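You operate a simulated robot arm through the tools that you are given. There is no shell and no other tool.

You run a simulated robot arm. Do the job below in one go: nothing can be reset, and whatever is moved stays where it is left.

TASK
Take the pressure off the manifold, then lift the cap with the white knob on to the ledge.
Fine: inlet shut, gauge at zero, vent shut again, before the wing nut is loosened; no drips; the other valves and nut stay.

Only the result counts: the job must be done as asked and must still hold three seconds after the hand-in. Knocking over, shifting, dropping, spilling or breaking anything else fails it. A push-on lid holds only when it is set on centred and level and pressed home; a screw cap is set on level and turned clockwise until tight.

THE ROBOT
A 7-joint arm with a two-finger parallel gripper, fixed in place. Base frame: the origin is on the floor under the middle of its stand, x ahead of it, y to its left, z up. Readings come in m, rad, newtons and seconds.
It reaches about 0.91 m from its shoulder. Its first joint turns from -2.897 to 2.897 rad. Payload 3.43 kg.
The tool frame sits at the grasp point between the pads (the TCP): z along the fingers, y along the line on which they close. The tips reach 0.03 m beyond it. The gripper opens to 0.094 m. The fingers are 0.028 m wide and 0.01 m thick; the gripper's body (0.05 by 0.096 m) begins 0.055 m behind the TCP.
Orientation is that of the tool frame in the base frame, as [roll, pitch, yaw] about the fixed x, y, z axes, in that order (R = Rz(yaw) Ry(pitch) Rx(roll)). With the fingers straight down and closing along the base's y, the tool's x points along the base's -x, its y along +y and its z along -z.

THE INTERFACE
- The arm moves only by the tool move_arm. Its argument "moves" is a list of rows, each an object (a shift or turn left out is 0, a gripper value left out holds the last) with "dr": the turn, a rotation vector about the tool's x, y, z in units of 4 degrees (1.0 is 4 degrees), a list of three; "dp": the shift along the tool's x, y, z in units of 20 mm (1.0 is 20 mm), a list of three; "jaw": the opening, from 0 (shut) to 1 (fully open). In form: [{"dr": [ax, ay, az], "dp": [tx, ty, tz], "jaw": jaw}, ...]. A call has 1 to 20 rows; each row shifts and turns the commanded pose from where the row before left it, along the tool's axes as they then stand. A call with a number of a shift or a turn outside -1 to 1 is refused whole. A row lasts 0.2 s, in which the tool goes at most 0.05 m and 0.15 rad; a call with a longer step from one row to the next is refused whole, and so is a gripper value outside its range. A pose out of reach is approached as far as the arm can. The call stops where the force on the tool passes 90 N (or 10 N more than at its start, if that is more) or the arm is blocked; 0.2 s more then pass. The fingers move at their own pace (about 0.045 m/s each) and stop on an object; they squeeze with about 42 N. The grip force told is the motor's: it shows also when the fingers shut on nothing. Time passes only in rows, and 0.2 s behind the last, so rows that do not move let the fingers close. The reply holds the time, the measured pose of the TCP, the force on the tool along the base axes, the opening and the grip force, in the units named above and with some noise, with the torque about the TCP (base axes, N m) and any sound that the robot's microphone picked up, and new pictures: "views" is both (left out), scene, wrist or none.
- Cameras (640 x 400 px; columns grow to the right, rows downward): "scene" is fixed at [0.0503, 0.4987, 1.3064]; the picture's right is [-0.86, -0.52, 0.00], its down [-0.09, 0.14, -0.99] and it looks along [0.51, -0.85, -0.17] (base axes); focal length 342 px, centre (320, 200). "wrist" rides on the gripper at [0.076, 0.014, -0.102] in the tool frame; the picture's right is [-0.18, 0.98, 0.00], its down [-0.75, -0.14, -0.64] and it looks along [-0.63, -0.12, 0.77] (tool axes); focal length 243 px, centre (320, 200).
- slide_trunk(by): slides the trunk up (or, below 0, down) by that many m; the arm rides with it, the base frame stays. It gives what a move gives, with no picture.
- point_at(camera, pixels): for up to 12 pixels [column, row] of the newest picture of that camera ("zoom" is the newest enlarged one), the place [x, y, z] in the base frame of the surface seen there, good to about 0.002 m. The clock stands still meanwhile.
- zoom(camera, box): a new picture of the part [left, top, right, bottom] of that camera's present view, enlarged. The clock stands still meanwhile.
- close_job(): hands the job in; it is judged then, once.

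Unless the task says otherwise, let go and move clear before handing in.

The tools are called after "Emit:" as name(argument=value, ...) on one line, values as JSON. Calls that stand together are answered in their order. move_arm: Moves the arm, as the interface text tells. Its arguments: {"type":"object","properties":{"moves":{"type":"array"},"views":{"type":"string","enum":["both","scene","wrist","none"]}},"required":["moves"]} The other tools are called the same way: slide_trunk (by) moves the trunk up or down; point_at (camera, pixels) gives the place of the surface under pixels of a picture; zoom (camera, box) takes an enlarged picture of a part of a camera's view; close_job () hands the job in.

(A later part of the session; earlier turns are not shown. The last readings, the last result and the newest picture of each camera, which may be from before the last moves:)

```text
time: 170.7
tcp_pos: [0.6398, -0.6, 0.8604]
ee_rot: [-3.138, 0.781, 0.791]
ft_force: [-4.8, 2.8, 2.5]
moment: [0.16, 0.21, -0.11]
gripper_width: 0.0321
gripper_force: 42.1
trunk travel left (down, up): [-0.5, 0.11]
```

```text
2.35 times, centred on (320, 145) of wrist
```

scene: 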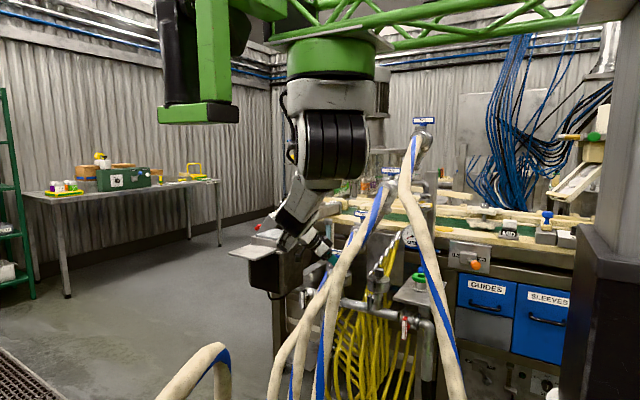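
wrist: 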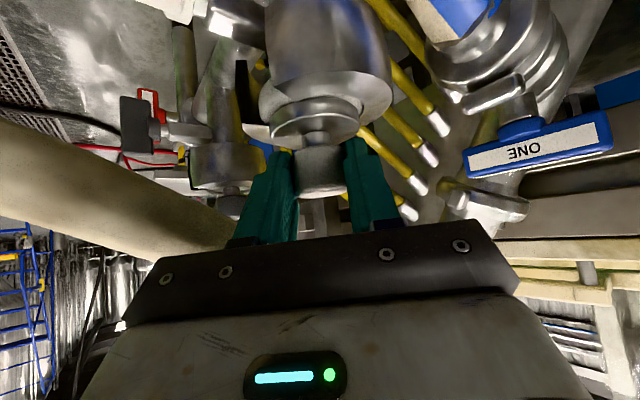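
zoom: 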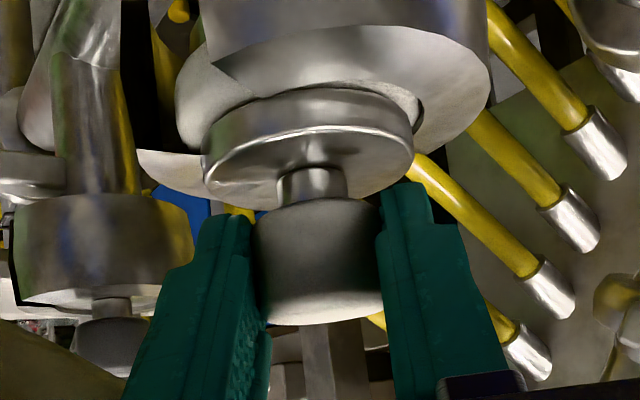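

Knob gripped (32 mm, 42 N). I lift straight up 2 cm with the trunk, which keeps it perfectly vertical.

Emit:
slide_trunk(by=0.02)

Emit:
move_arm(moves=[{}], views="wrist")

Emit:
zoom(camera="wrist", box=[220, 40, 420, 220])

```text
time: 171.4
tcp_pos: [0.6424, -0.5973, 0.8765]
ee_rot: [-3.131, 0.777, 0.798]
ft_force: [1.5, -6.4, -36.9]
moment: [0.41, -0.67, 0.05]
gripper_width: 0.0324
gripper_force: 42.0
trunk travel left (down, up): [-0.52, 0.09]
```

```text
time: 171.8
tcp_pos: [0.642, -0.5981, 0.876]
ee_rot: [-3.133, 0.775, 0.797]
ft_force: [4.7, -3.5, -36.8]
moment: [0.41, -0.7, 0.06]
gripper_width: 0.0326
gripper_force: 42.0
trunk travel left (down, up): [-0.52, 0.09]
```

wrist: 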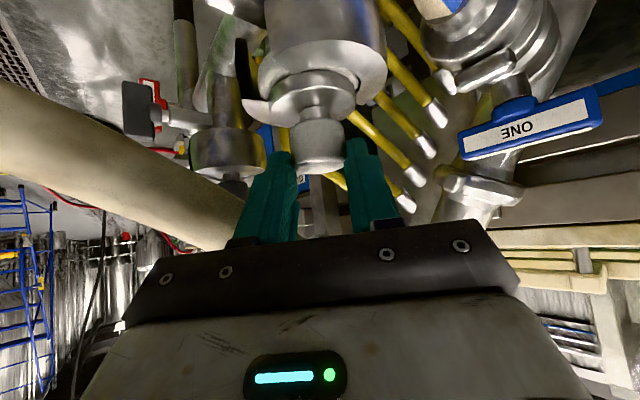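

```text
2.22 times, centred on (320, 130) of wrist
```

zoom: 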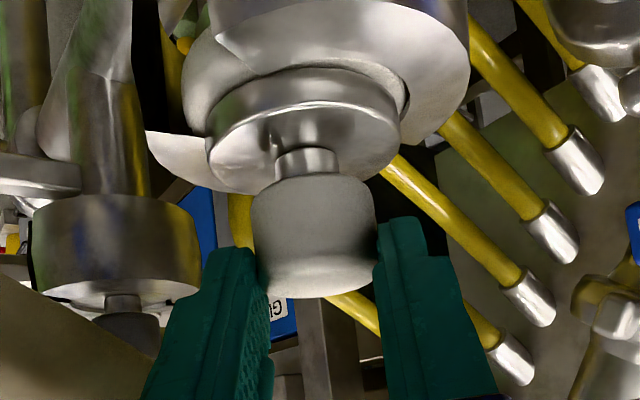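

The cap did not come: 37 N of resistance and the fingers slid on the knob, so the clamp isn't free yet. I lower back, release, and will turn the nut further.

Emit:
slide_trunk(by=-0.018)

Emit:
move_arm(moves=[{"jaw": 0.5}, {"jaw": 0.5}, {"jaw": 0.5}, {"dp": [0.3, 0, -0.8]}, {"dp": [0.3, 0, -0.8]}, {"dp": [0.3, 0, -0.8]}, {"dp": [0, 0, -0.8]}], views="both")

Emit:
zoom(camera="wrist", box=[180, 20, 400, 200])

```text
time: 172.4
tcp_pos: [0.6387, -0.6015, 0.8672]
ee_rot: [3.14, 0.79, 0.782]
ft_force: [-9.1, 32.0, 32.2]
moment: [0.51, 0.64, -0.33]
gripper_width: 0.033
gripper_force: 41.9
trunk travel left (down, up): [-0.502, 0.108]
```

```text
time: 174.0
tcp_pos: [0.6746, -0.5711, 0.882]
ee_rot: [-3.138, 0.78, 0.792]
ft_force: [-0.3, -0.3, -0.5]
moment: [0.0, -0.01, -0.01]
gripper_width: 0.0469
gripper_force: 0.0
out of reach, approached as far as the arm can: row 5, 6, 7
trunk travel left (down, up): [-0.502, 0.108]
```

scene: 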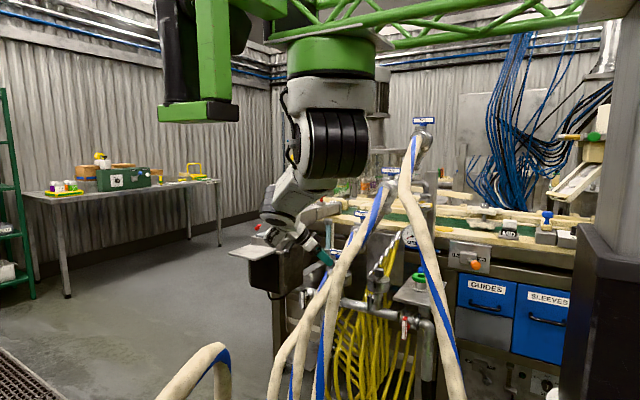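
wrist: 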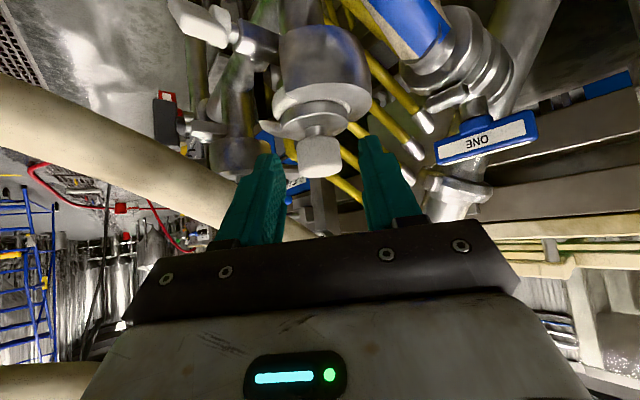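

```text
2.22 times, centred on (290, 110) of wrist
```

zoom: 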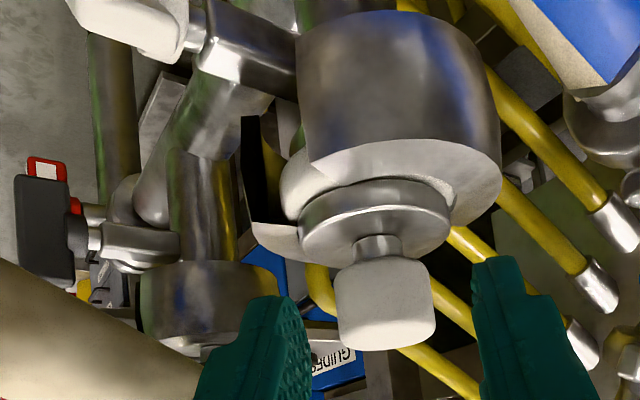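

Released cleanly; the cap is still seated. I close the fingers and check the arm's posture before the next push on the wing.

Emit:
move_arm(moves=[{"jaw": 0}, {"jaw": 0}], views="both")

Emit:
point_at(camera="scene", pixels=[[305, 180], [295, 195], [285, 205], [290, 215], [275, 215], [300, 235], [290, 185]])

Emit:
zoom(camera="scene", box=[240, 100, 400, 290])

Emit:
zoom(camera="wrist", box=[140, 0, 300, 100])

```text
time: 174.6
tcp_pos: [0.6747, -0.5718, 0.8814]
ee_rot: [-3.141, 0.779, 0.792]
ft_force: [-0.3, -0.8, 1.0]
moment: [0.0, -0.02, -0.02]
gripper_width: 0.0
gripper_force: 4.1
trunk travel left (down, up): [-0.502, 0.108]
```

scene: 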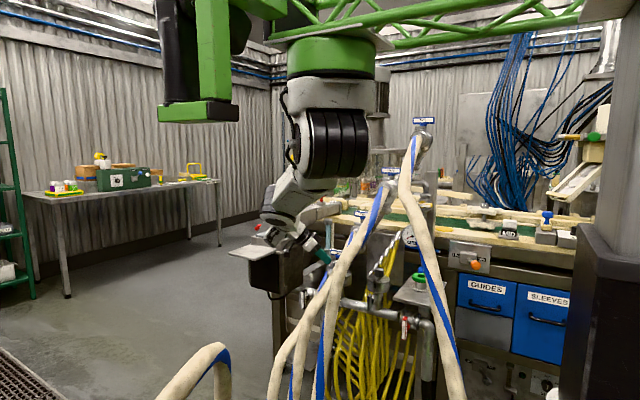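
wrist: 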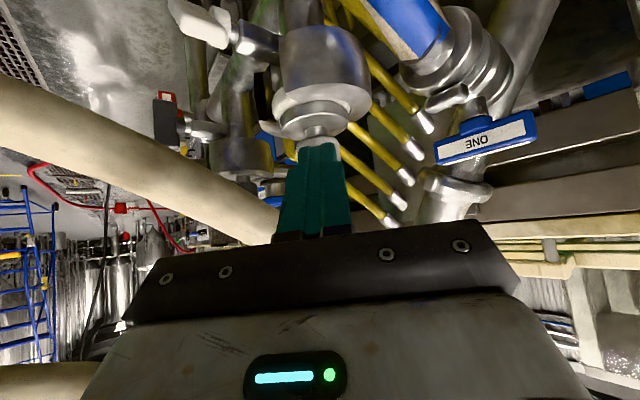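

```text
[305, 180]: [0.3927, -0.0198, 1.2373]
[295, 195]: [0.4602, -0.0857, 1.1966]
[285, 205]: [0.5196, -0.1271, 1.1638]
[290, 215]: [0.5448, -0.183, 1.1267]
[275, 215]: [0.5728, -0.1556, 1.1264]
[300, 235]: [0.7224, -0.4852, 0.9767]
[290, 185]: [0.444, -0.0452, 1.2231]
```

```text
2.11 times, centred on (320, 195) of scene
```

zoom: 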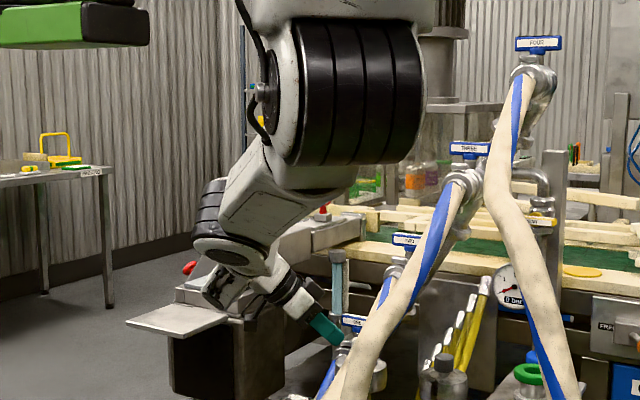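

```text
4.00 times, centred on (220, 50) of wrist
```

zoom: 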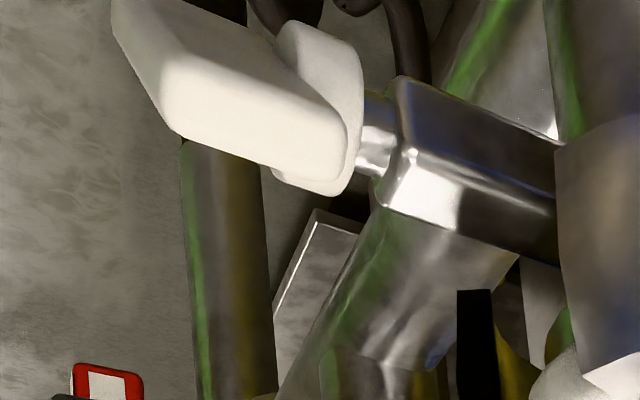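

The elbow is now on the good (+x) side at (0.58,-0.17,1.12), and the nut shows a thread gap, so it is only partly undone. I go to the next stroke: above the wing's +x arm, to push it down (counter-clockwise).

Emit:
move_arm(moves=[{"dp": [0.59, -0.82, -0.58]}, {"dp": [0.59, -0.82, -0.58]}, {"dp": [0.59, -0.82, -0.58]}, {"dp": [0.35, -0.86, 0.72]}, {"dp": [0.35, -0.86, 0.72]}], views="both")

Emit:
zoom(camera="wrist", box=[240, 60, 400, 220])

```text
time: 175.8
tcp_pos: [0.6597, -0.5586, 0.8432]
ee_rot: [-3.139, 0.784, 0.789]
ft_force: [0.5, 0.5, 1.1]
moment: [0.01, 0.02, -0.02]
gripper_width: 0.0
gripper_force: 33.1
out of reach, approached as far as the arm can: row 1, 2, 3, 4, 5
trunk travel left (down, up): [-0.502, 0.108]
```

scene: 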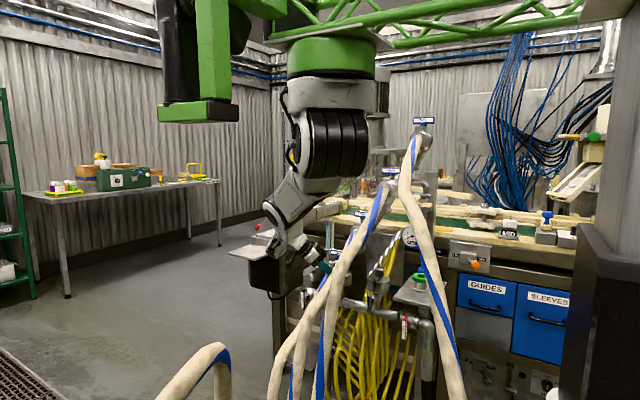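
wrist: 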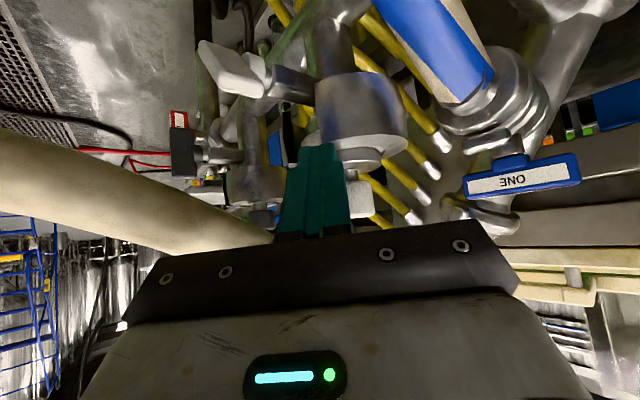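

```text
2.50 times, centred on (320, 140) of wrist
```

zoom: 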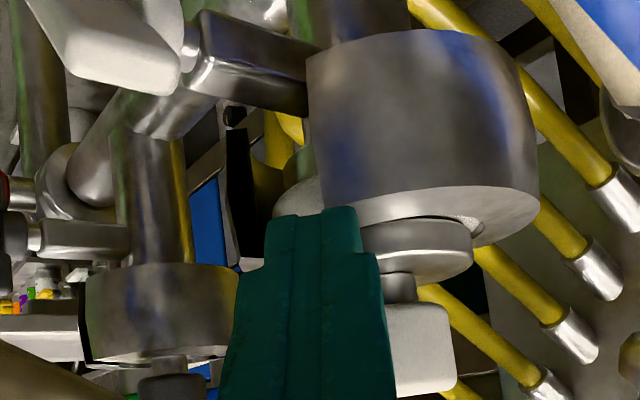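

All rows were flagged: with the elbow on this side the present roll seems to be at the wrist's limit. I roll back negative and see if that frees the motion.

Emit:
move_arm(moves=[{"dr": [0, 0, -1]}, {"dr": [0, 0, -1]}, {"dr": [0, 0, -1]}, {"dr": [0, 0, -1]}, {"dr": [0, 0, -1]}, {"dr": [0, 0, -1]}, {"dr": [0, 0, -1]}, {"dr": [0, 0, -1]}, {"dr": [0, 0, -1]}, {"dr": [0, 0, -1]}], views="none")

Emit:
move_arm(moves=[{"dp": [0, 0, -0.5]}, {"dp": [0, 0, -0.5]}], views="wrist")

```text
time: 178.0
tcp_pos: [0.659, -0.5625, 0.8454]
ee_rot: [-2.57, 0.566, 1.66]
ft_force: [0.0, 0.5, -0.9]
moment: [0.0, -0.01, -0.02]
gripper_width: 0.0001
gripper_force: 33.2
trunk travel left (down, up): [-0.502, 0.108]
```

```text
time: 178.6
tcp_pos: [0.672, -0.556, 0.8553]
ee_rot: [-2.569, 0.567, 1.66]
ft_force: [1.0, -0.2, 0.5]
moment: [0.0, 0.02, 0.0]
gripper_width: 0.0
gripper_force: 32.5
out of reach, approached as far as the arm can: row 1, 2
trunk travel left (down, up): [-0.502, 0.108]
```

wrist: 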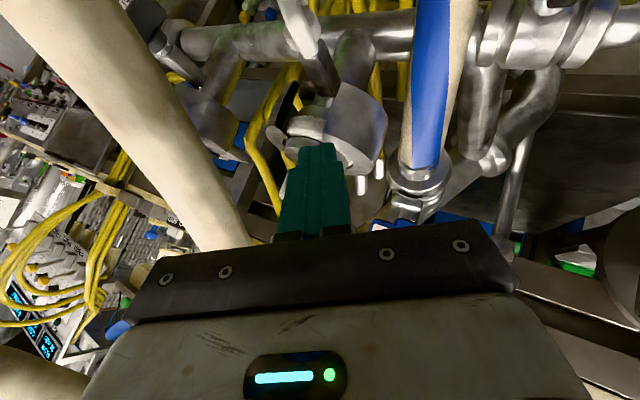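

Rolling is accepted but retreating isn't. I probe small moves along each base axis to learn which direction is limited.

Emit:
move_arm(moves=[{"dp": [-0.269, -0.2285, -0.3546]}, {"dp": [0.269, 0.2285, 0.3546]}, {"dp": [-0.0376, 0.43, -0.25]}, {"dp": [0.0376, -0.43, 0.25]}, {"dp": [0.42, -0.107, -0.249]}, {"dp": [-0.42, 0.107, 0.249]}], views="none")

Emit:
slide_trunk(by=0.06)

Emit:
move_arm(moves=[{"dp": [-0.269, -0.2285, -0.3546]}, {"dp": [-0.0376, 0.43, -0.25]}, {"dp": [0.0376, -0.43, 0.25]}, {"dp": [0.42, -0.107, -0.249]}, {"dp": [-0.42, 0.107, 0.249]}], views="both")

```text
time: 180.0
tcp_pos: [0.6761, -0.5581, 0.8531]
ee_rot: [-2.574, 0.568, 1.658]
ft_force: [1.1, -0.3, -0.6]
moment: [0.03, 0.01, -0.02]
gripper_width: 0.0
gripper_force: 33.2
out of reach, approached as far as the arm can: row 1, 3
trunk travel left (down, up): [-0.502, 0.108]
```

```text
time: 181.0
tcp_pos: [0.6751, -0.5588, 0.9131]
ee_rot: [-2.571, 0.569, 1.658]
ft_force: [-0.7, -0.2, 0.5]
moment: [0.0, 0.0, 0.01]
gripper_width: 0.0
gripper_force: 33.9
trunk travel left (down, up): [-0.562, 0.048]
```

```text
time: 182.2
tcp_pos: [0.6751, -0.5578, 0.9235]
ee_rot: [-2.572, 0.572, 1.658]
ft_force: [0.7, -0.1, 0.4]
moment: [0.02, 0.0, -0.01]
gripper_width: 0.0
gripper_force: 32.7
trunk travel left (down, up): [-0.562, 0.048]
```

scene: 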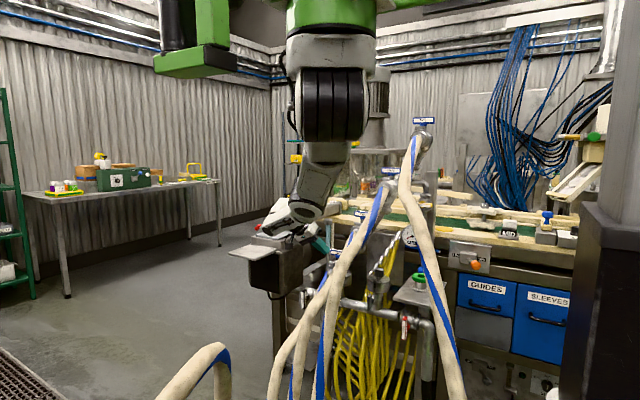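
wrist: 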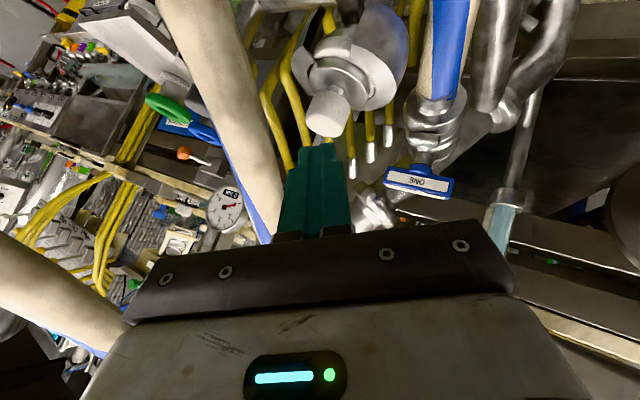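

Raising the trunk 6 cm released the limit, and the arm moves freely again. I go to a hover point in front of and above the wing.

Emit:
move_arm(moves=[{"dp": [0.804, -0.32, -0.072]}, {"dp": [0.804, -0.32, -0.072]}, {"dp": [0.804, -0.32, -0.072]}, {"dp": [0.804, -0.32, -0.072]}, {"dp": [0.804, -0.32, -0.072]}], views="both")

Emit:
zoom(camera="wrist", box=[220, 20, 420, 200])

Emit:
point_at(camera="scene", pixels=[[330, 195], [340, 205], [320, 210], [350, 195], [300, 220], [345, 185]])

```text
time: 183.4
tcp_pos: [0.6439, -0.4813, 0.8985]
ee_rot: [-2.57, 0.569, 1.656]
ft_force: [-0.6, 0.6, -0.2]
moment: [-0.02, 0.04, 0.0]
gripper_width: 0.0
gripper_force: 32.9
trunk travel left (down, up): [-0.562, 0.048]
```

scene: 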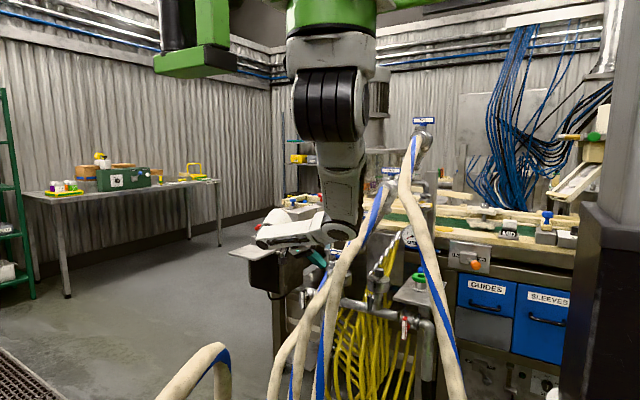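
wrist: 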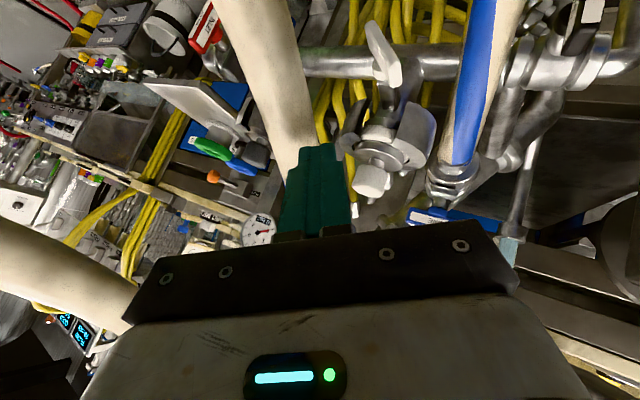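

```text
2.22 times, centred on (320, 110) of wrist
```

zoom: 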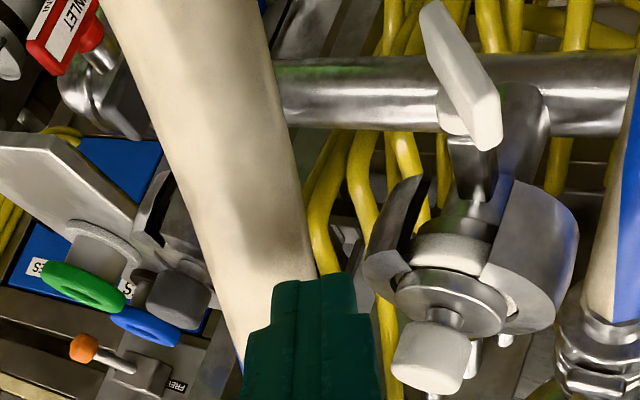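

```text
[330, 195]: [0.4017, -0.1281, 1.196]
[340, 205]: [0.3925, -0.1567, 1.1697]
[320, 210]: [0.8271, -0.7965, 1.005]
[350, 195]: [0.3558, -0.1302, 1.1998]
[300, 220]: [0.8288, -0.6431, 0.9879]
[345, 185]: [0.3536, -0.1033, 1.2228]
```

The view shows the clamp halves hinged partly open at the front, so more turning is needed. I bring the tip just above the wing's raised arm.

Emit:
move_arm(moves=[{"dp": [0, 0.475, 0.797]}, {"dp": [0, 0.475, 0.797]}, {"dp": [0, 0.475, 0.797]}, {"dp": [0, 0.475, 0.797]}], views="both")

Emit:
zoom(camera="wrist", box=[240, 40, 420, 220])

```text
time: 184.4
tcp_pos: [0.6467, -0.5205, 0.8364]
ee_rot: [-2.574, 0.569, 1.658]
ft_force: [-1.1, 0.1, 0.1]
moment: [-0.02, 0.01, 0.0]
gripper_width: 0.0
gripper_force: 33.1
trunk travel left (down, up): [-0.562, 0.048]
```

scene: 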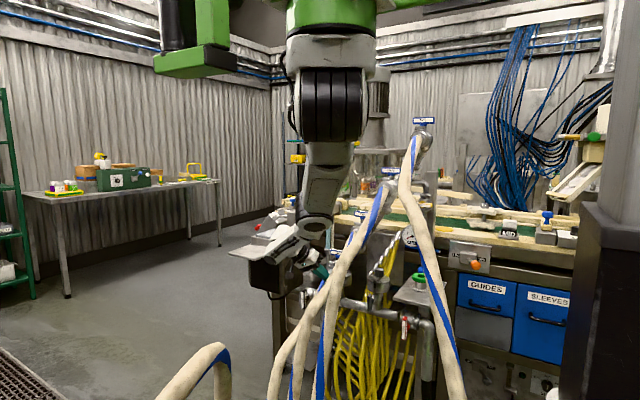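
wrist: 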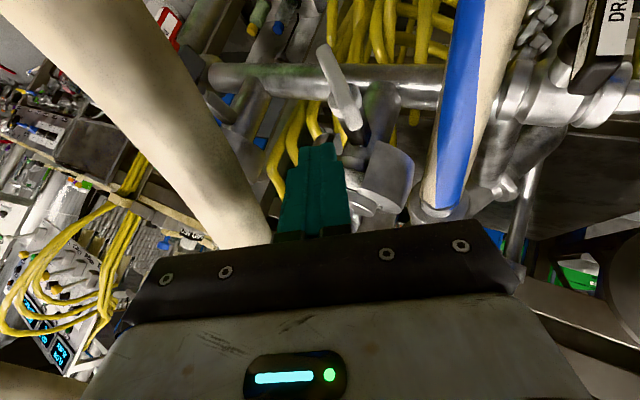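

```text
2.22 times, centred on (330, 130) of wrist
```

zoom: 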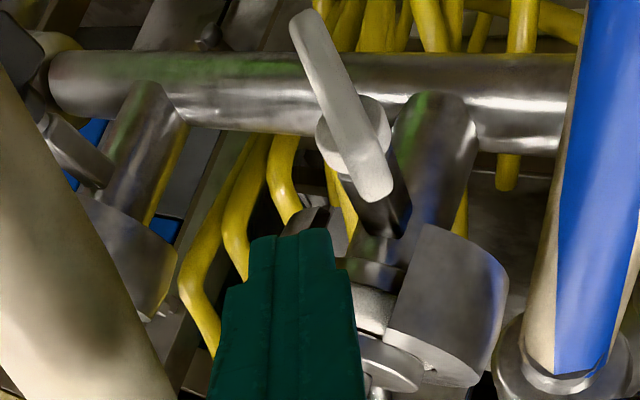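

The tip sits on the -x/upper side of the wing's raised arm. I push it over and down along an arc, checking the force.

Emit:
move_arm(moves=[{"dp": [0.29, 0.12, 0.436]}, {"dp": [0.082, 0.246, 0.033]}, {"dp": [0.102, 0.384, 0.007]}, {"dp": [0.23, 0.437, 0.2]}], views="wrist")

Emit:
zoom(camera="wrist", box=[240, 40, 420, 220])

```text
time: 185.4
tcp_pos: [0.646, -0.5202, 0.8173]
ee_rot: [-2.572, 0.57, 1.657]
ft_force: [0.2, -0.4, 0.7]
moment: [-0.02, -0.01, 0.01]
gripper_width: 0.0
gripper_force: 32.8
out of reach, approached as far as the arm can: row 3, 4
trunk travel left (down, up): [-0.562, 0.048]
```

wrist: 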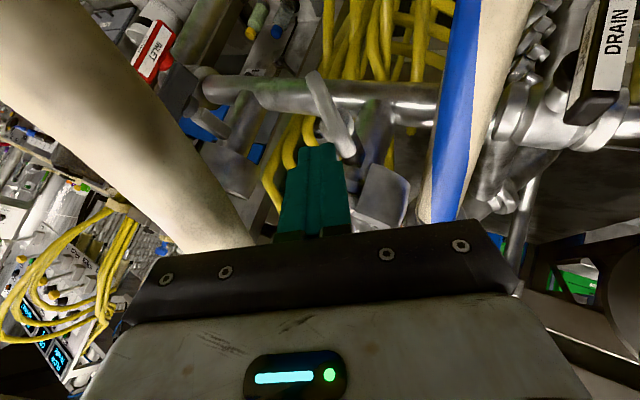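

```text
2.22 times, centred on (330, 130) of wrist
```

zoom: 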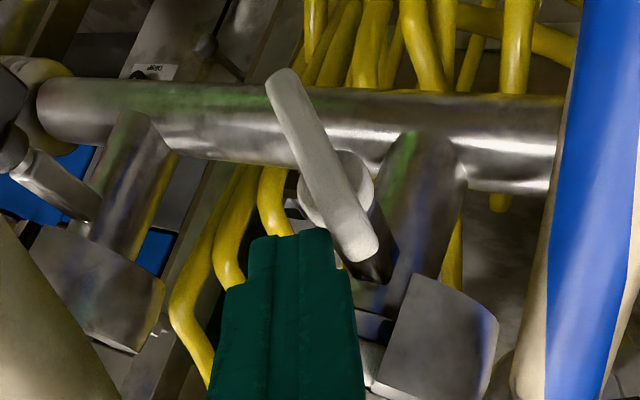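

Out of reach again at this trunk height. I lift off, lower the trunk 6 cm and come back to the same spot with more slack.

Emit:
move_arm(moves=[{"dp": [-0.436, -0.371, -0.576]}, {"dp": [-0.436, -0.371, -0.576]}, {"dp": [-0.436, -0.371, -0.576]}, {"dp": [-0.436, -0.371, -0.576]}], views="none")

Emit:
slide_trunk(by=-0.06)

Emit:
move_arm(moves=[{}], views="both")

```text
time: 186.4
tcp_pos: [0.6456, -0.5212, 0.8325]
ee_rot: [-2.572, 0.567, 1.66]
ft_force: [0.0, 0.0, 0.2]
moment: [-0.01, 0.01, -0.01]
gripper_width: 0.0001
gripper_force: 32.9
out of reach, approached as far as the arm can: row 2, 3, 4
trunk travel left (down, up): [-0.562, 0.048]
```

```text
time: 187.1
tcp_pos: [0.6502, -0.5238, 0.8044]
ee_rot: [-2.554, 0.588, 1.668]
ft_force: [2.9, 34.5, 36.1]
moment: [0.93, 0.19, -0.27]
gripper_width: 0.0002
gripper_force: 33.2
trunk travel left (down, up): [-0.52, 0.09]
stopped: the force on the tool passed its limit at 111 N (the readings are from after the stop); the commanded pose is now the measured one
```

```text
time: 187.5
tcp_pos: [0.6491, -0.525, 0.8042]
ee_rot: [-2.554, 0.589, 1.668]
ft_force: [10.9, 31.9, 38.3]
moment: [0.82, 0.01, -0.21]
gripper_width: 0.0
gripper_force: 32.9
trunk travel left (down, up): [-0.52, 0.09]
```

scene: 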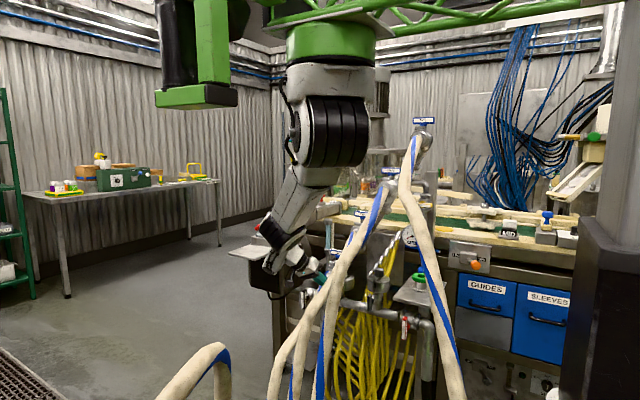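
wrist: 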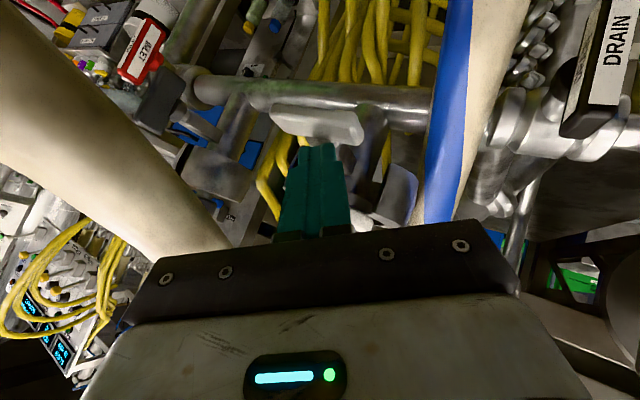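

The trunk move pressed the finger down on the wing (it turned further, now horizontal at (315,125)), and the force limit stopped it. I relieve the pressure at once.

Emit:
slide_trunk(by=0.02)

Emit:
move_arm(moves=[{}], views="wrist")

Emit:
zoom(camera="wrist", box=[240, 40, 440, 240])

```text
time: 188.2
tcp_pos: [0.648, -0.5239, 0.8209]
ee_rot: [-2.555, 0.586, 1.667]
ft_force: [0.3, -0.3, -0.3]
moment: [-0.02, 0.02, 0.01]
gripper_width: 0.0
gripper_force: 33.3
trunk travel left (down, up): [-0.54, 0.07]
```

```text
time: 188.6
tcp_pos: [0.648, -0.5257, 0.8216]
ee_rot: [-2.557, 0.583, 1.667]
ft_force: [0.0, 0.7, -0.4]
moment: [0.0, 0.01, 0.04]
gripper_width: 0.0
gripper_force: 33.0
trunk travel left (down, up): [-0.54, 0.07]
```

wrist: 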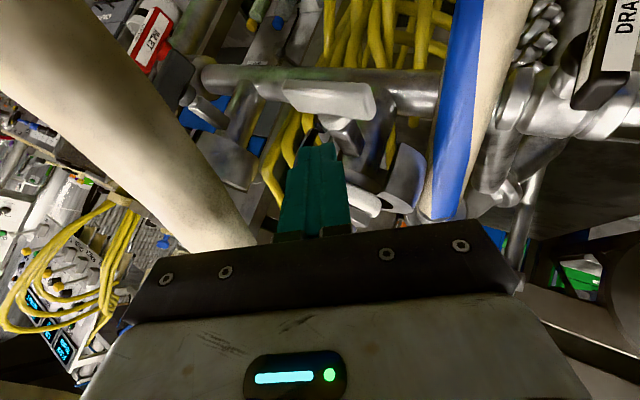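

```text
2.00 times, centred on (340, 140) of wrist
```

zoom: 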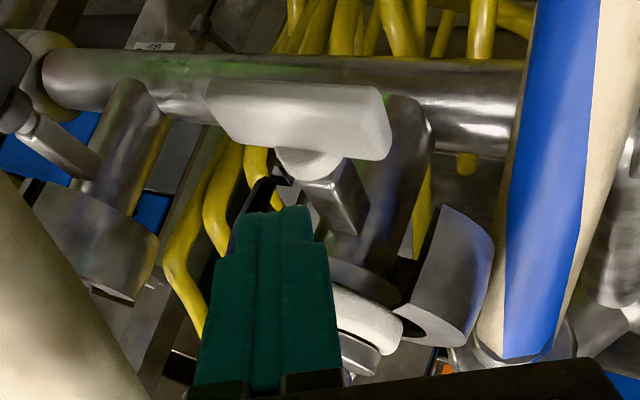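

Pressure is off; the wing is now horizontal (a quarter turn) and the clamp halves stand wide open. I rise with the trunk to inspect the cap.

Emit:
slide_trunk(by=0.07)

Emit:
move_arm(moves=[{"dp": [0, 0, -0.4]}, {"dp": [0, 0, -0.4]}], views="both")

Emit:
zoom(camera="wrist", box=[260, 20, 440, 220])

```text
time: 189.7
tcp_pos: [0.6493, -0.5242, 0.8926]
ee_rot: [-2.554, 0.585, 1.668]
ft_force: [0.1, -0.3, 0.2]
moment: [0.01, -0.01, 0.02]
gripper_width: 0.0
gripper_force: 32.6
trunk travel left (down, up): [-0.61, 0.0]
```

```text
time: 190.3
tcp_pos: [0.6552, -0.5225, 0.8948]
ee_rot: [-2.566, 0.584, 1.667]
ft_force: [0.3, -0.8, -0.3]
moment: [0.01, -0.01, -0.02]
gripper_width: 0.0
gripper_force: 33.3
out of reach, approached as far as the arm can: row 1, 2
trunk travel left (down, up): [-0.61, 0.0]
```

scene: 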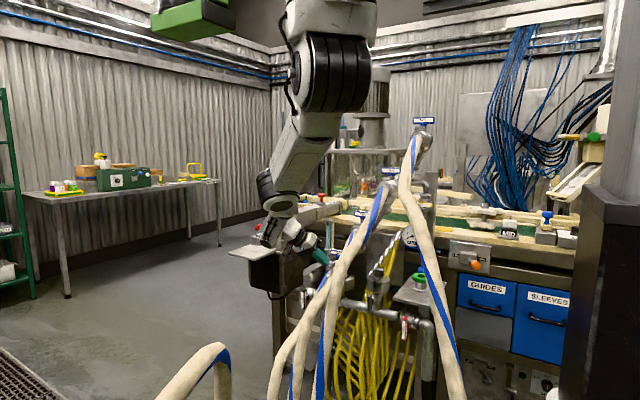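
wrist: 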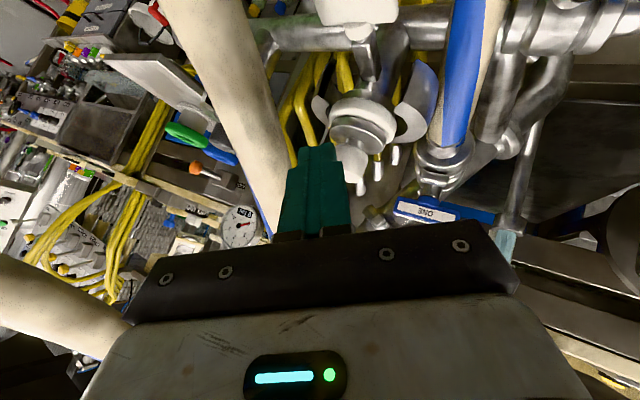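

```text
2.00 times, centred on (350, 120) of wrist
```

zoom: 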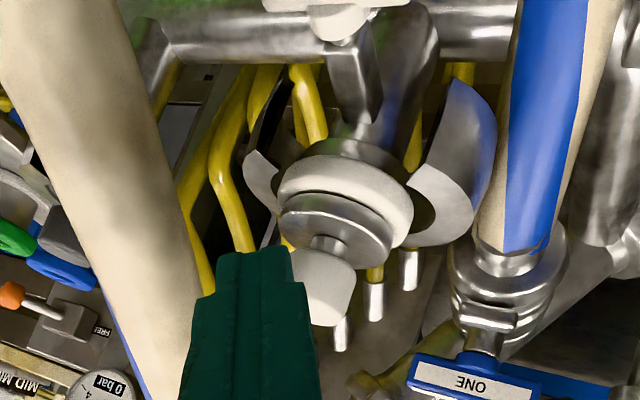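

The clamp is wide open around the ferrule now and the cap with its white knob sits free on top; the gauge shows "0 bar". I roll back so that the fingers close horizontally and move up toward the pre-grasp.

Emit:
move_arm(moves=[{"dr": [0, 0, 1]}, {"dr": [0, 0, 1]}, {"dr": [0, 0, 1]}, {"dr": [0, 0, 1]}, {"dr": [0, 0, 1]}, {"dr": [0, 0, 1]}, {"dr": [0, 0, 1]}, {"dr": [0, 0, 1]}, {"dr": [0, 0, 1]}, {"dr": [0, 0, 1]}], views="none")

Emit:
move_arm(moves=[{"dp": [-0.5, 0.2, -0.5]}, {"dp": [-0.5, 0.2, -0.5]}, {"dp": [-0.5, 0.2, -0.5]}, {"dp": [-0.5, 0.2, -0.5]}], views="both")

```text
time: 192.5
tcp_pos: [0.6566, -0.5217, 0.8947]
ee_rot: [3.14, 0.802, 0.785]
ft_force: [0.1, -0.1, -0.1]
moment: [0.0, 0.01, -0.03]
gripper_width: 0.0
gripper_force: 33.2
trunk travel left (down, up): [-0.61, 0.0]
```

```text
time: 193.5
tcp_pos: [0.6731, -0.5323, 0.9385]
ee_rot: [-3.141, 0.805, 0.786]
ft_force: [-0.6, -0.1, 0.2]
moment: [0.01, 0.03, 0.02]
gripper_width: 0.0
gripper_force: 33.6
out of reach, approached as far as the arm can: row 1, 2, 4
trunk travel left (down, up): [-0.61, 0.0]
```

scene: 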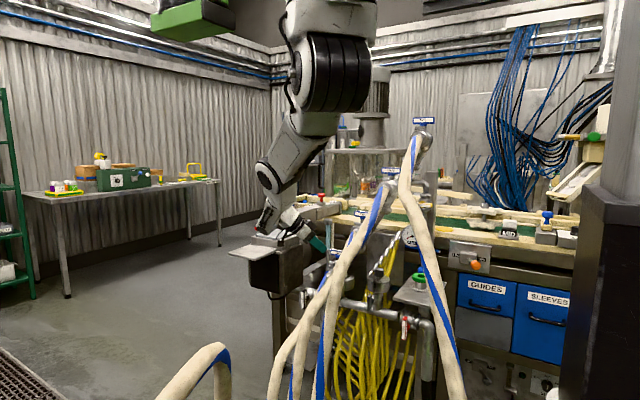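
wrist: 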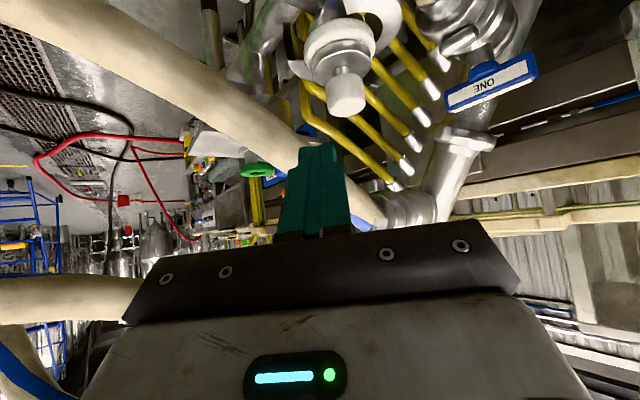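

I continue to the pre-grasp position above and beside the knob, opening the fingers.

Emit:
move_arm(moves=[{"dp": [-0.65, 0.39, -0.187], "jaw": 0.5}, {"dp": [-0.65, 0.39, -0.187]}, {"dp": [-0.65, 0.39, -0.187]}, {}], views="both")

```text
time: 194.5
tcp_pos: [0.6762, -0.5654, 0.9743]
ee_rot: [3.141, 0.804, 0.788]
ft_force: [-0.4, -0.4, 0.1]
moment: [0.02, -0.01, -0.01]
gripper_width: 0.0471
gripper_force: 0.0
trunk travel left (down, up): [-0.61, 0.0]
```

scene: 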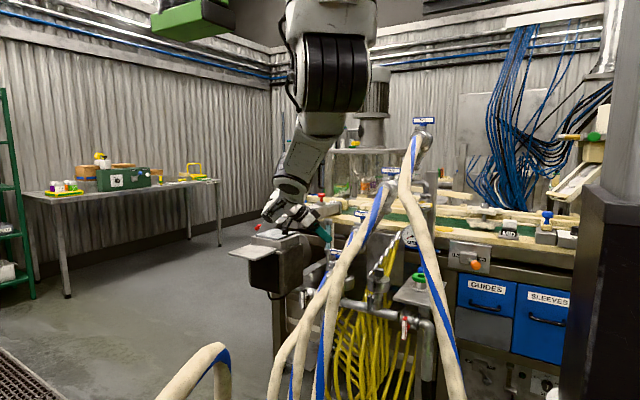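
wrist: 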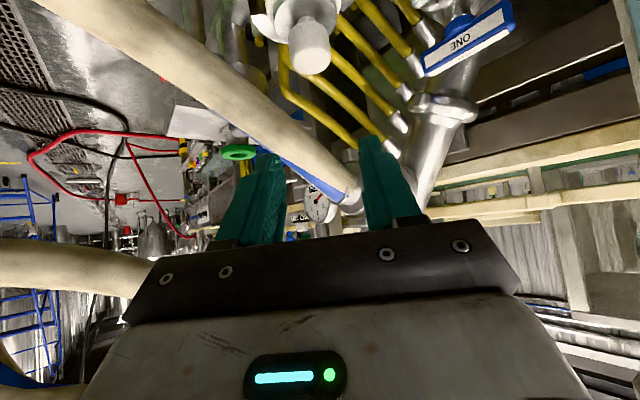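

Unflagged and in line. I lower the trunk 0.108 m to bring the fingers level with the knob, then check.

Emit:
slide_trunk(by=-0.107)

Emit:
move_arm(moves=[{}], views="both")

Emit:
zoom(camera="wrist", box=[220, 60, 420, 230])

Emit:
point_at(camera="wrist", pixels=[[330, 180], [315, 175], [345, 172], [330, 160], [328, 140], [300, 110], [370, 100]])

```text
time: 195.9
tcp_pos: [0.6765, -0.5651, 0.8665]
ee_rot: [3.138, 0.802, 0.787]
ft_force: [-0.5, 0.2, 0.3]
moment: [0.01, 0.01, -0.02]
gripper_width: 0.0468
gripper_force: 0.1
trunk travel left (down, up): [-0.503, 0.107]
```

```text
time: 196.3
tcp_pos: [0.6759, -0.5648, 0.8661]
ee_rot: [3.141, 0.803, 0.787]
ft_force: [0.1, -0.1, -0.5]
moment: [0.01, 0.02, -0.04]
gripper_width: 0.0469
gripper_force: 0.2
trunk travel left (down, up): [-0.503, 0.107]
```

scene: 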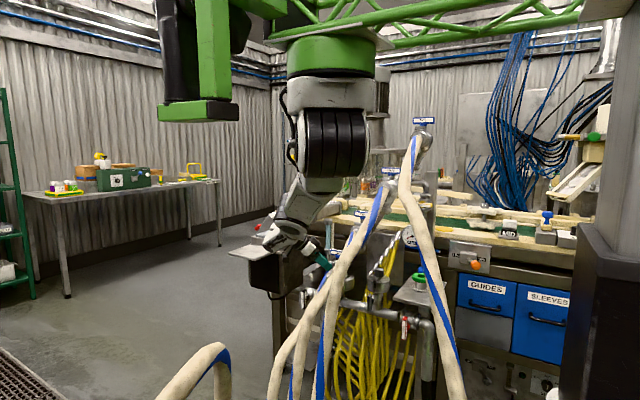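
wrist: 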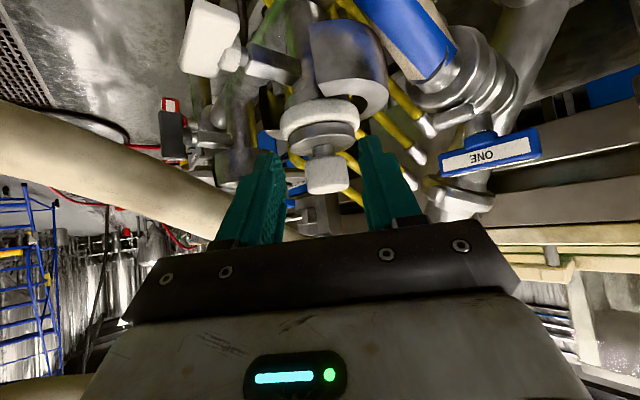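

```text
2.35 times, centred on (320, 145) of wrist
```

zoom: 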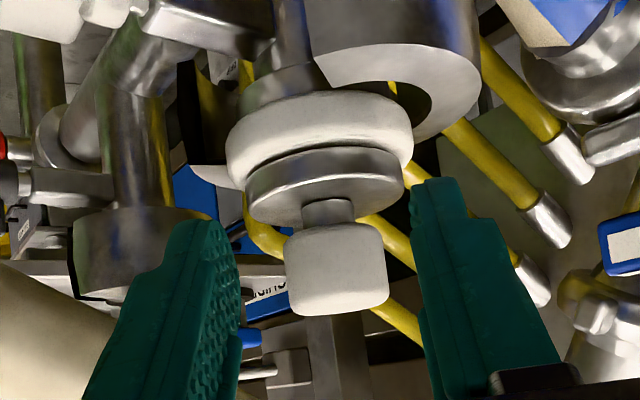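

```text
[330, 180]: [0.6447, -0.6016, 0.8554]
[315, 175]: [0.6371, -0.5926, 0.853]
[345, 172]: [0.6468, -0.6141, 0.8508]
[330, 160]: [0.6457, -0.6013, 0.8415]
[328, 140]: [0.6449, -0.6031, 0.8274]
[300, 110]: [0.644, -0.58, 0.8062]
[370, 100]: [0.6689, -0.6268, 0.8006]
```

The knob (330,175) is seen clearly, centred near (0.635,-0.611,0.852). I approach it level, then close.

Emit:
move_arm(moves=[{"dp": [-0.543, 0.063, 0.67]}, {"dp": [-0.543, 0.063, 0.67]}, {"dp": [-0.543, 0.063, 0.67]}], views="wrist")

Emit:
zoom(camera="wrist", box=[220, 60, 420, 230])

```text
time: 197.1
tcp_pos: [0.6416, -0.6041, 0.8623]
ee_rot: [3.14, 0.802, 0.784]
ft_force: [0.2, 0.2, -0.7]
moment: [-0.06, 0.0, 0.01]
gripper_width: 0.0471
gripper_force: 0.0
trunk travel left (down, up): [-0.503, 0.107]
```

wrist: 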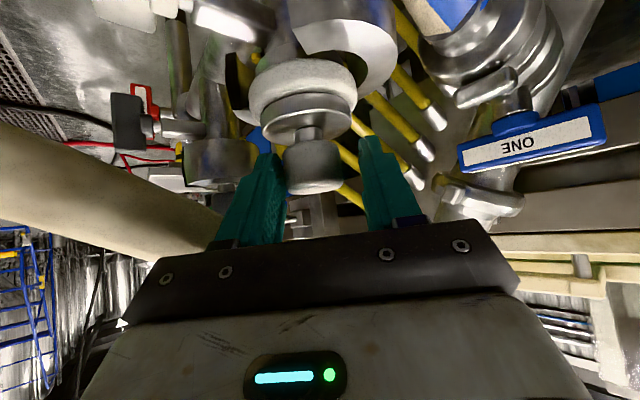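

```text
2.35 times, centred on (320, 145) of wrist
```

zoom: 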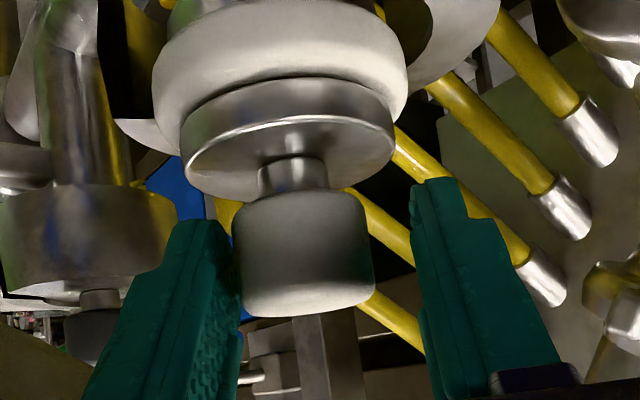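

The knob is slightly left of centre; I shift 4 mm along the closing axis and close.

Emit:
move_arm(moves=[{"dp": [0, -0.2, 0]}, {"jaw": 0.3}, {"jaw": 0}, {"jaw": 0}, {"jaw": 0}, {"jaw": 0}], views="wrist")

Emit:
zoom(camera="wrist", box=[220, 60, 420, 230])

```text
time: 198.5
tcp_pos: [0.6418, -0.6008, 0.8621]
ee_rot: [3.141, 0.803, 0.788]
ft_force: [-0.3, 0.4, -0.6]
moment: [0.02, -0.04, 0.0]
gripper_width: 0.0324
gripper_force: 41.5
trunk travel left (down, up): [-0.503, 0.107]
```

wrist: 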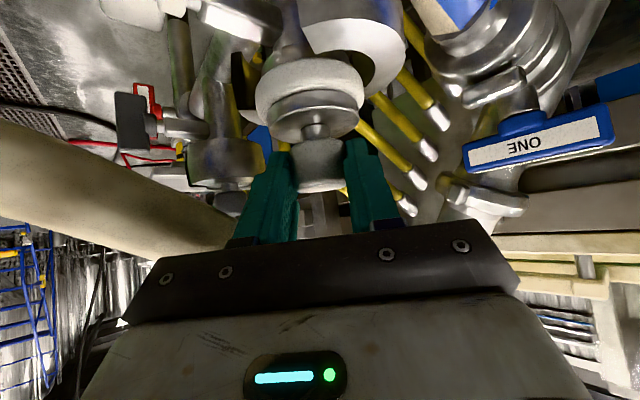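

```text
2.35 times, centred on (320, 145) of wrist
```

zoom: 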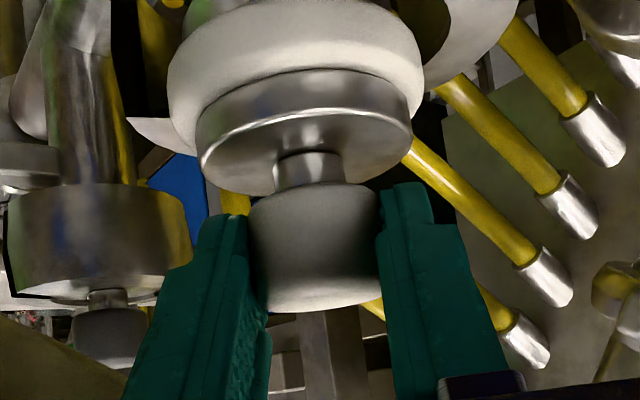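

Gripped (32 mm, no side load). I lift 2 cm with the trunk and check the force.

Emit:
slide_trunk(by=0.02)

Emit:
move_arm(moves=[{}], views="both")

Emit:
zoom(camera="wrist", box=[220, 40, 420, 220])

```text
time: 199.1
tcp_pos: [0.6396, -0.6009, 0.8818]
ee_rot: [3.138, 0.802, 0.786]
ft_force: [0.0, 0.3, -1.7]
moment: [0.03, 0.01, 0.0]
gripper_width: 0.0321
gripper_force: 42.1
trunk travel left (down, up): [-0.523, 0.087]
```

```text
time: 199.5
tcp_pos: [0.64, -0.601, 0.8818]
ee_rot: [3.14, 0.802, 0.787]
ft_force: [1.3, 0.1, -1.8]
moment: [0.01, -0.01, 0.03]
gripper_width: 0.0324
gripper_force: 41.9
trunk travel left (down, up): [-0.523, 0.087]
```

scene: 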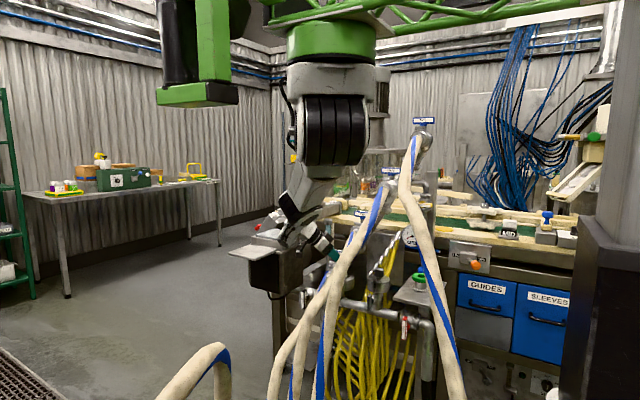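
wrist: 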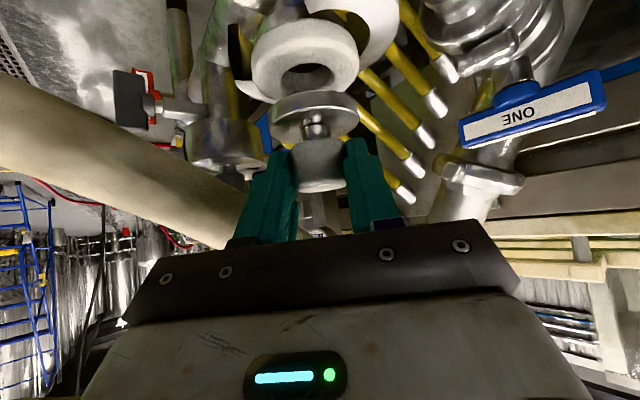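

```text
2.22 times, centred on (320, 130) of wrist
```

zoom: 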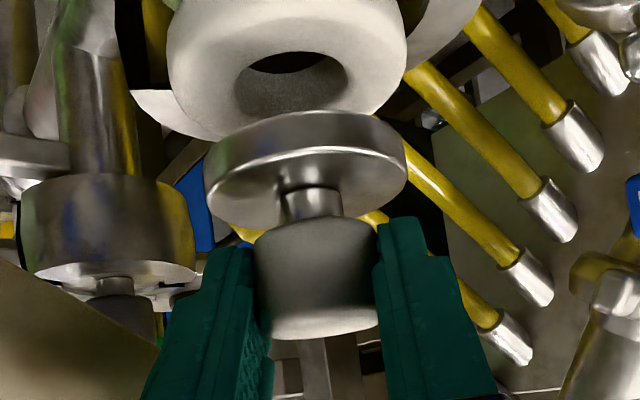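

The cap lifts off freely (under 2 N) and the open bore shows no drips. First I draw it away from hose TWO toward +x/+y.

Emit:
move_arm(moves=[{"dp": [0.41, 0.06, -0.667]}, {"dp": [0.41, 0.06, -0.667]}, {"dp": [0.41, 0.06, -0.667]}], views="wrist")

```text
time: 200.3
tcp_pos: [0.6752, -0.5712, 0.892]
ee_rot: [-3.141, 0.803, 0.788]
ft_force: [-0.5, 0.9, -1.8]
moment: [0.02, -0.02, -0.01]
gripper_width: 0.0323
gripper_force: 42.2
trunk travel left (down, up): [-0.523, 0.087]
```

wrist: 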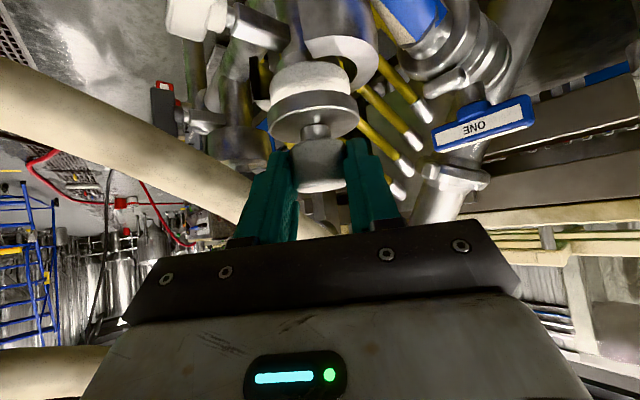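

The cap is clear of TWO. I raise it with the trunk to the top of its travel, slowly in effect, and then continue up with the arm.

Emit:
slide_trunk(by=0.087)

Emit:
move_arm(moves=[{"dp": [-0.54, 0, -0.52]}, {"dp": [-0.54, 0, -0.52]}, {"dp": [-0.54, 0, -0.52]}, {"dp": [-0.54, 0, -0.52]}], views="both")

```text
time: 201.6
tcp_pos: [0.6758, -0.5708, 0.9799]
ee_rot: [3.139, 0.803, 0.787]
ft_force: [0.0, -0.6, -2.3]
moment: [0.05, -0.06, -0.03]
gripper_width: 0.032
gripper_force: 40.9
trunk travel left (down, up): [-0.61, 0.0]
```

```text
time: 202.6
tcp_pos: [0.6737, -0.571, 1.0402]
ee_rot: [3.139, 0.805, 0.782]
ft_force: [-0.3, 0.8, -2.3]
moment: [0.04, -0.01, 0.02]
gripper_width: 0.0322
gripper_force: 42.1
out of reach, approached as far as the arm can: row 2
trunk travel left (down, up): [-0.61, 0.0]
```

scene: 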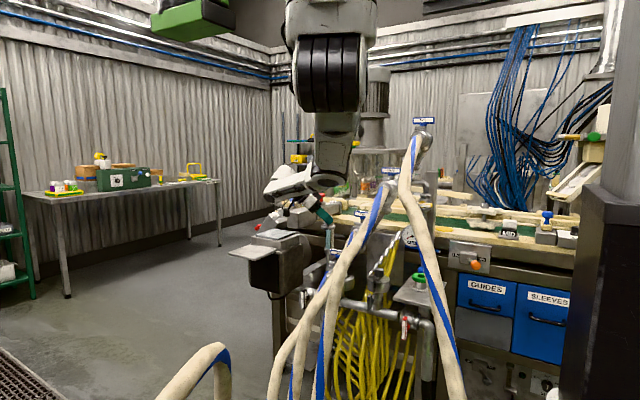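
wrist: 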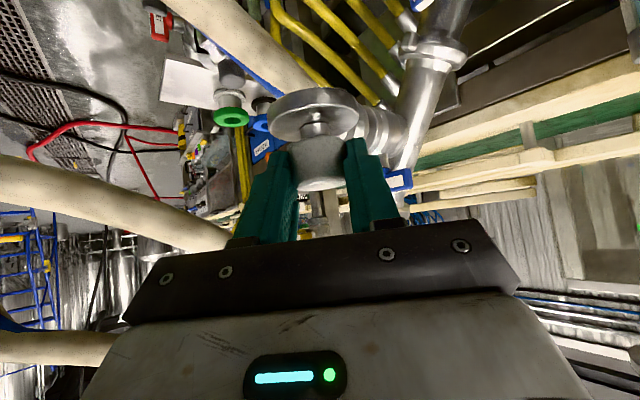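

The arm has flipped to the other elbow side but holds the cap steady (2 N weight). Before planning the carry, I check the stand column and free space on the -x side.

Emit:
point_at(camera="scene", pixels=[[600, 300], [570, 350], [600, 200], [620, 100], [560, 170], [590, 250], [330, 185], [320, 200], [345, 170], [440, 330]])

Emit:
zoom(camera="scene", box=[250, 130, 410, 260])

```text
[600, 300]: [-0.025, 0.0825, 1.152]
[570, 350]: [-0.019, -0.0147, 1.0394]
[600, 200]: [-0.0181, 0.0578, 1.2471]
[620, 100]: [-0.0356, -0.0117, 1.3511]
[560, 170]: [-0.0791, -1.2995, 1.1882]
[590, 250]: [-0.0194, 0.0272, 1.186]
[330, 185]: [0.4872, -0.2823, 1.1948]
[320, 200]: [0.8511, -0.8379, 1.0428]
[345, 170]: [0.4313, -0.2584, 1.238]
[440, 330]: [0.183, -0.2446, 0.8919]
```

```text
3.08 times, centred on (330, 195) of scene
```

zoom: 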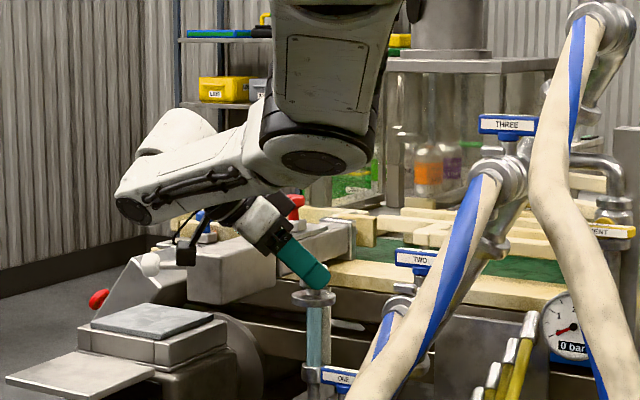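

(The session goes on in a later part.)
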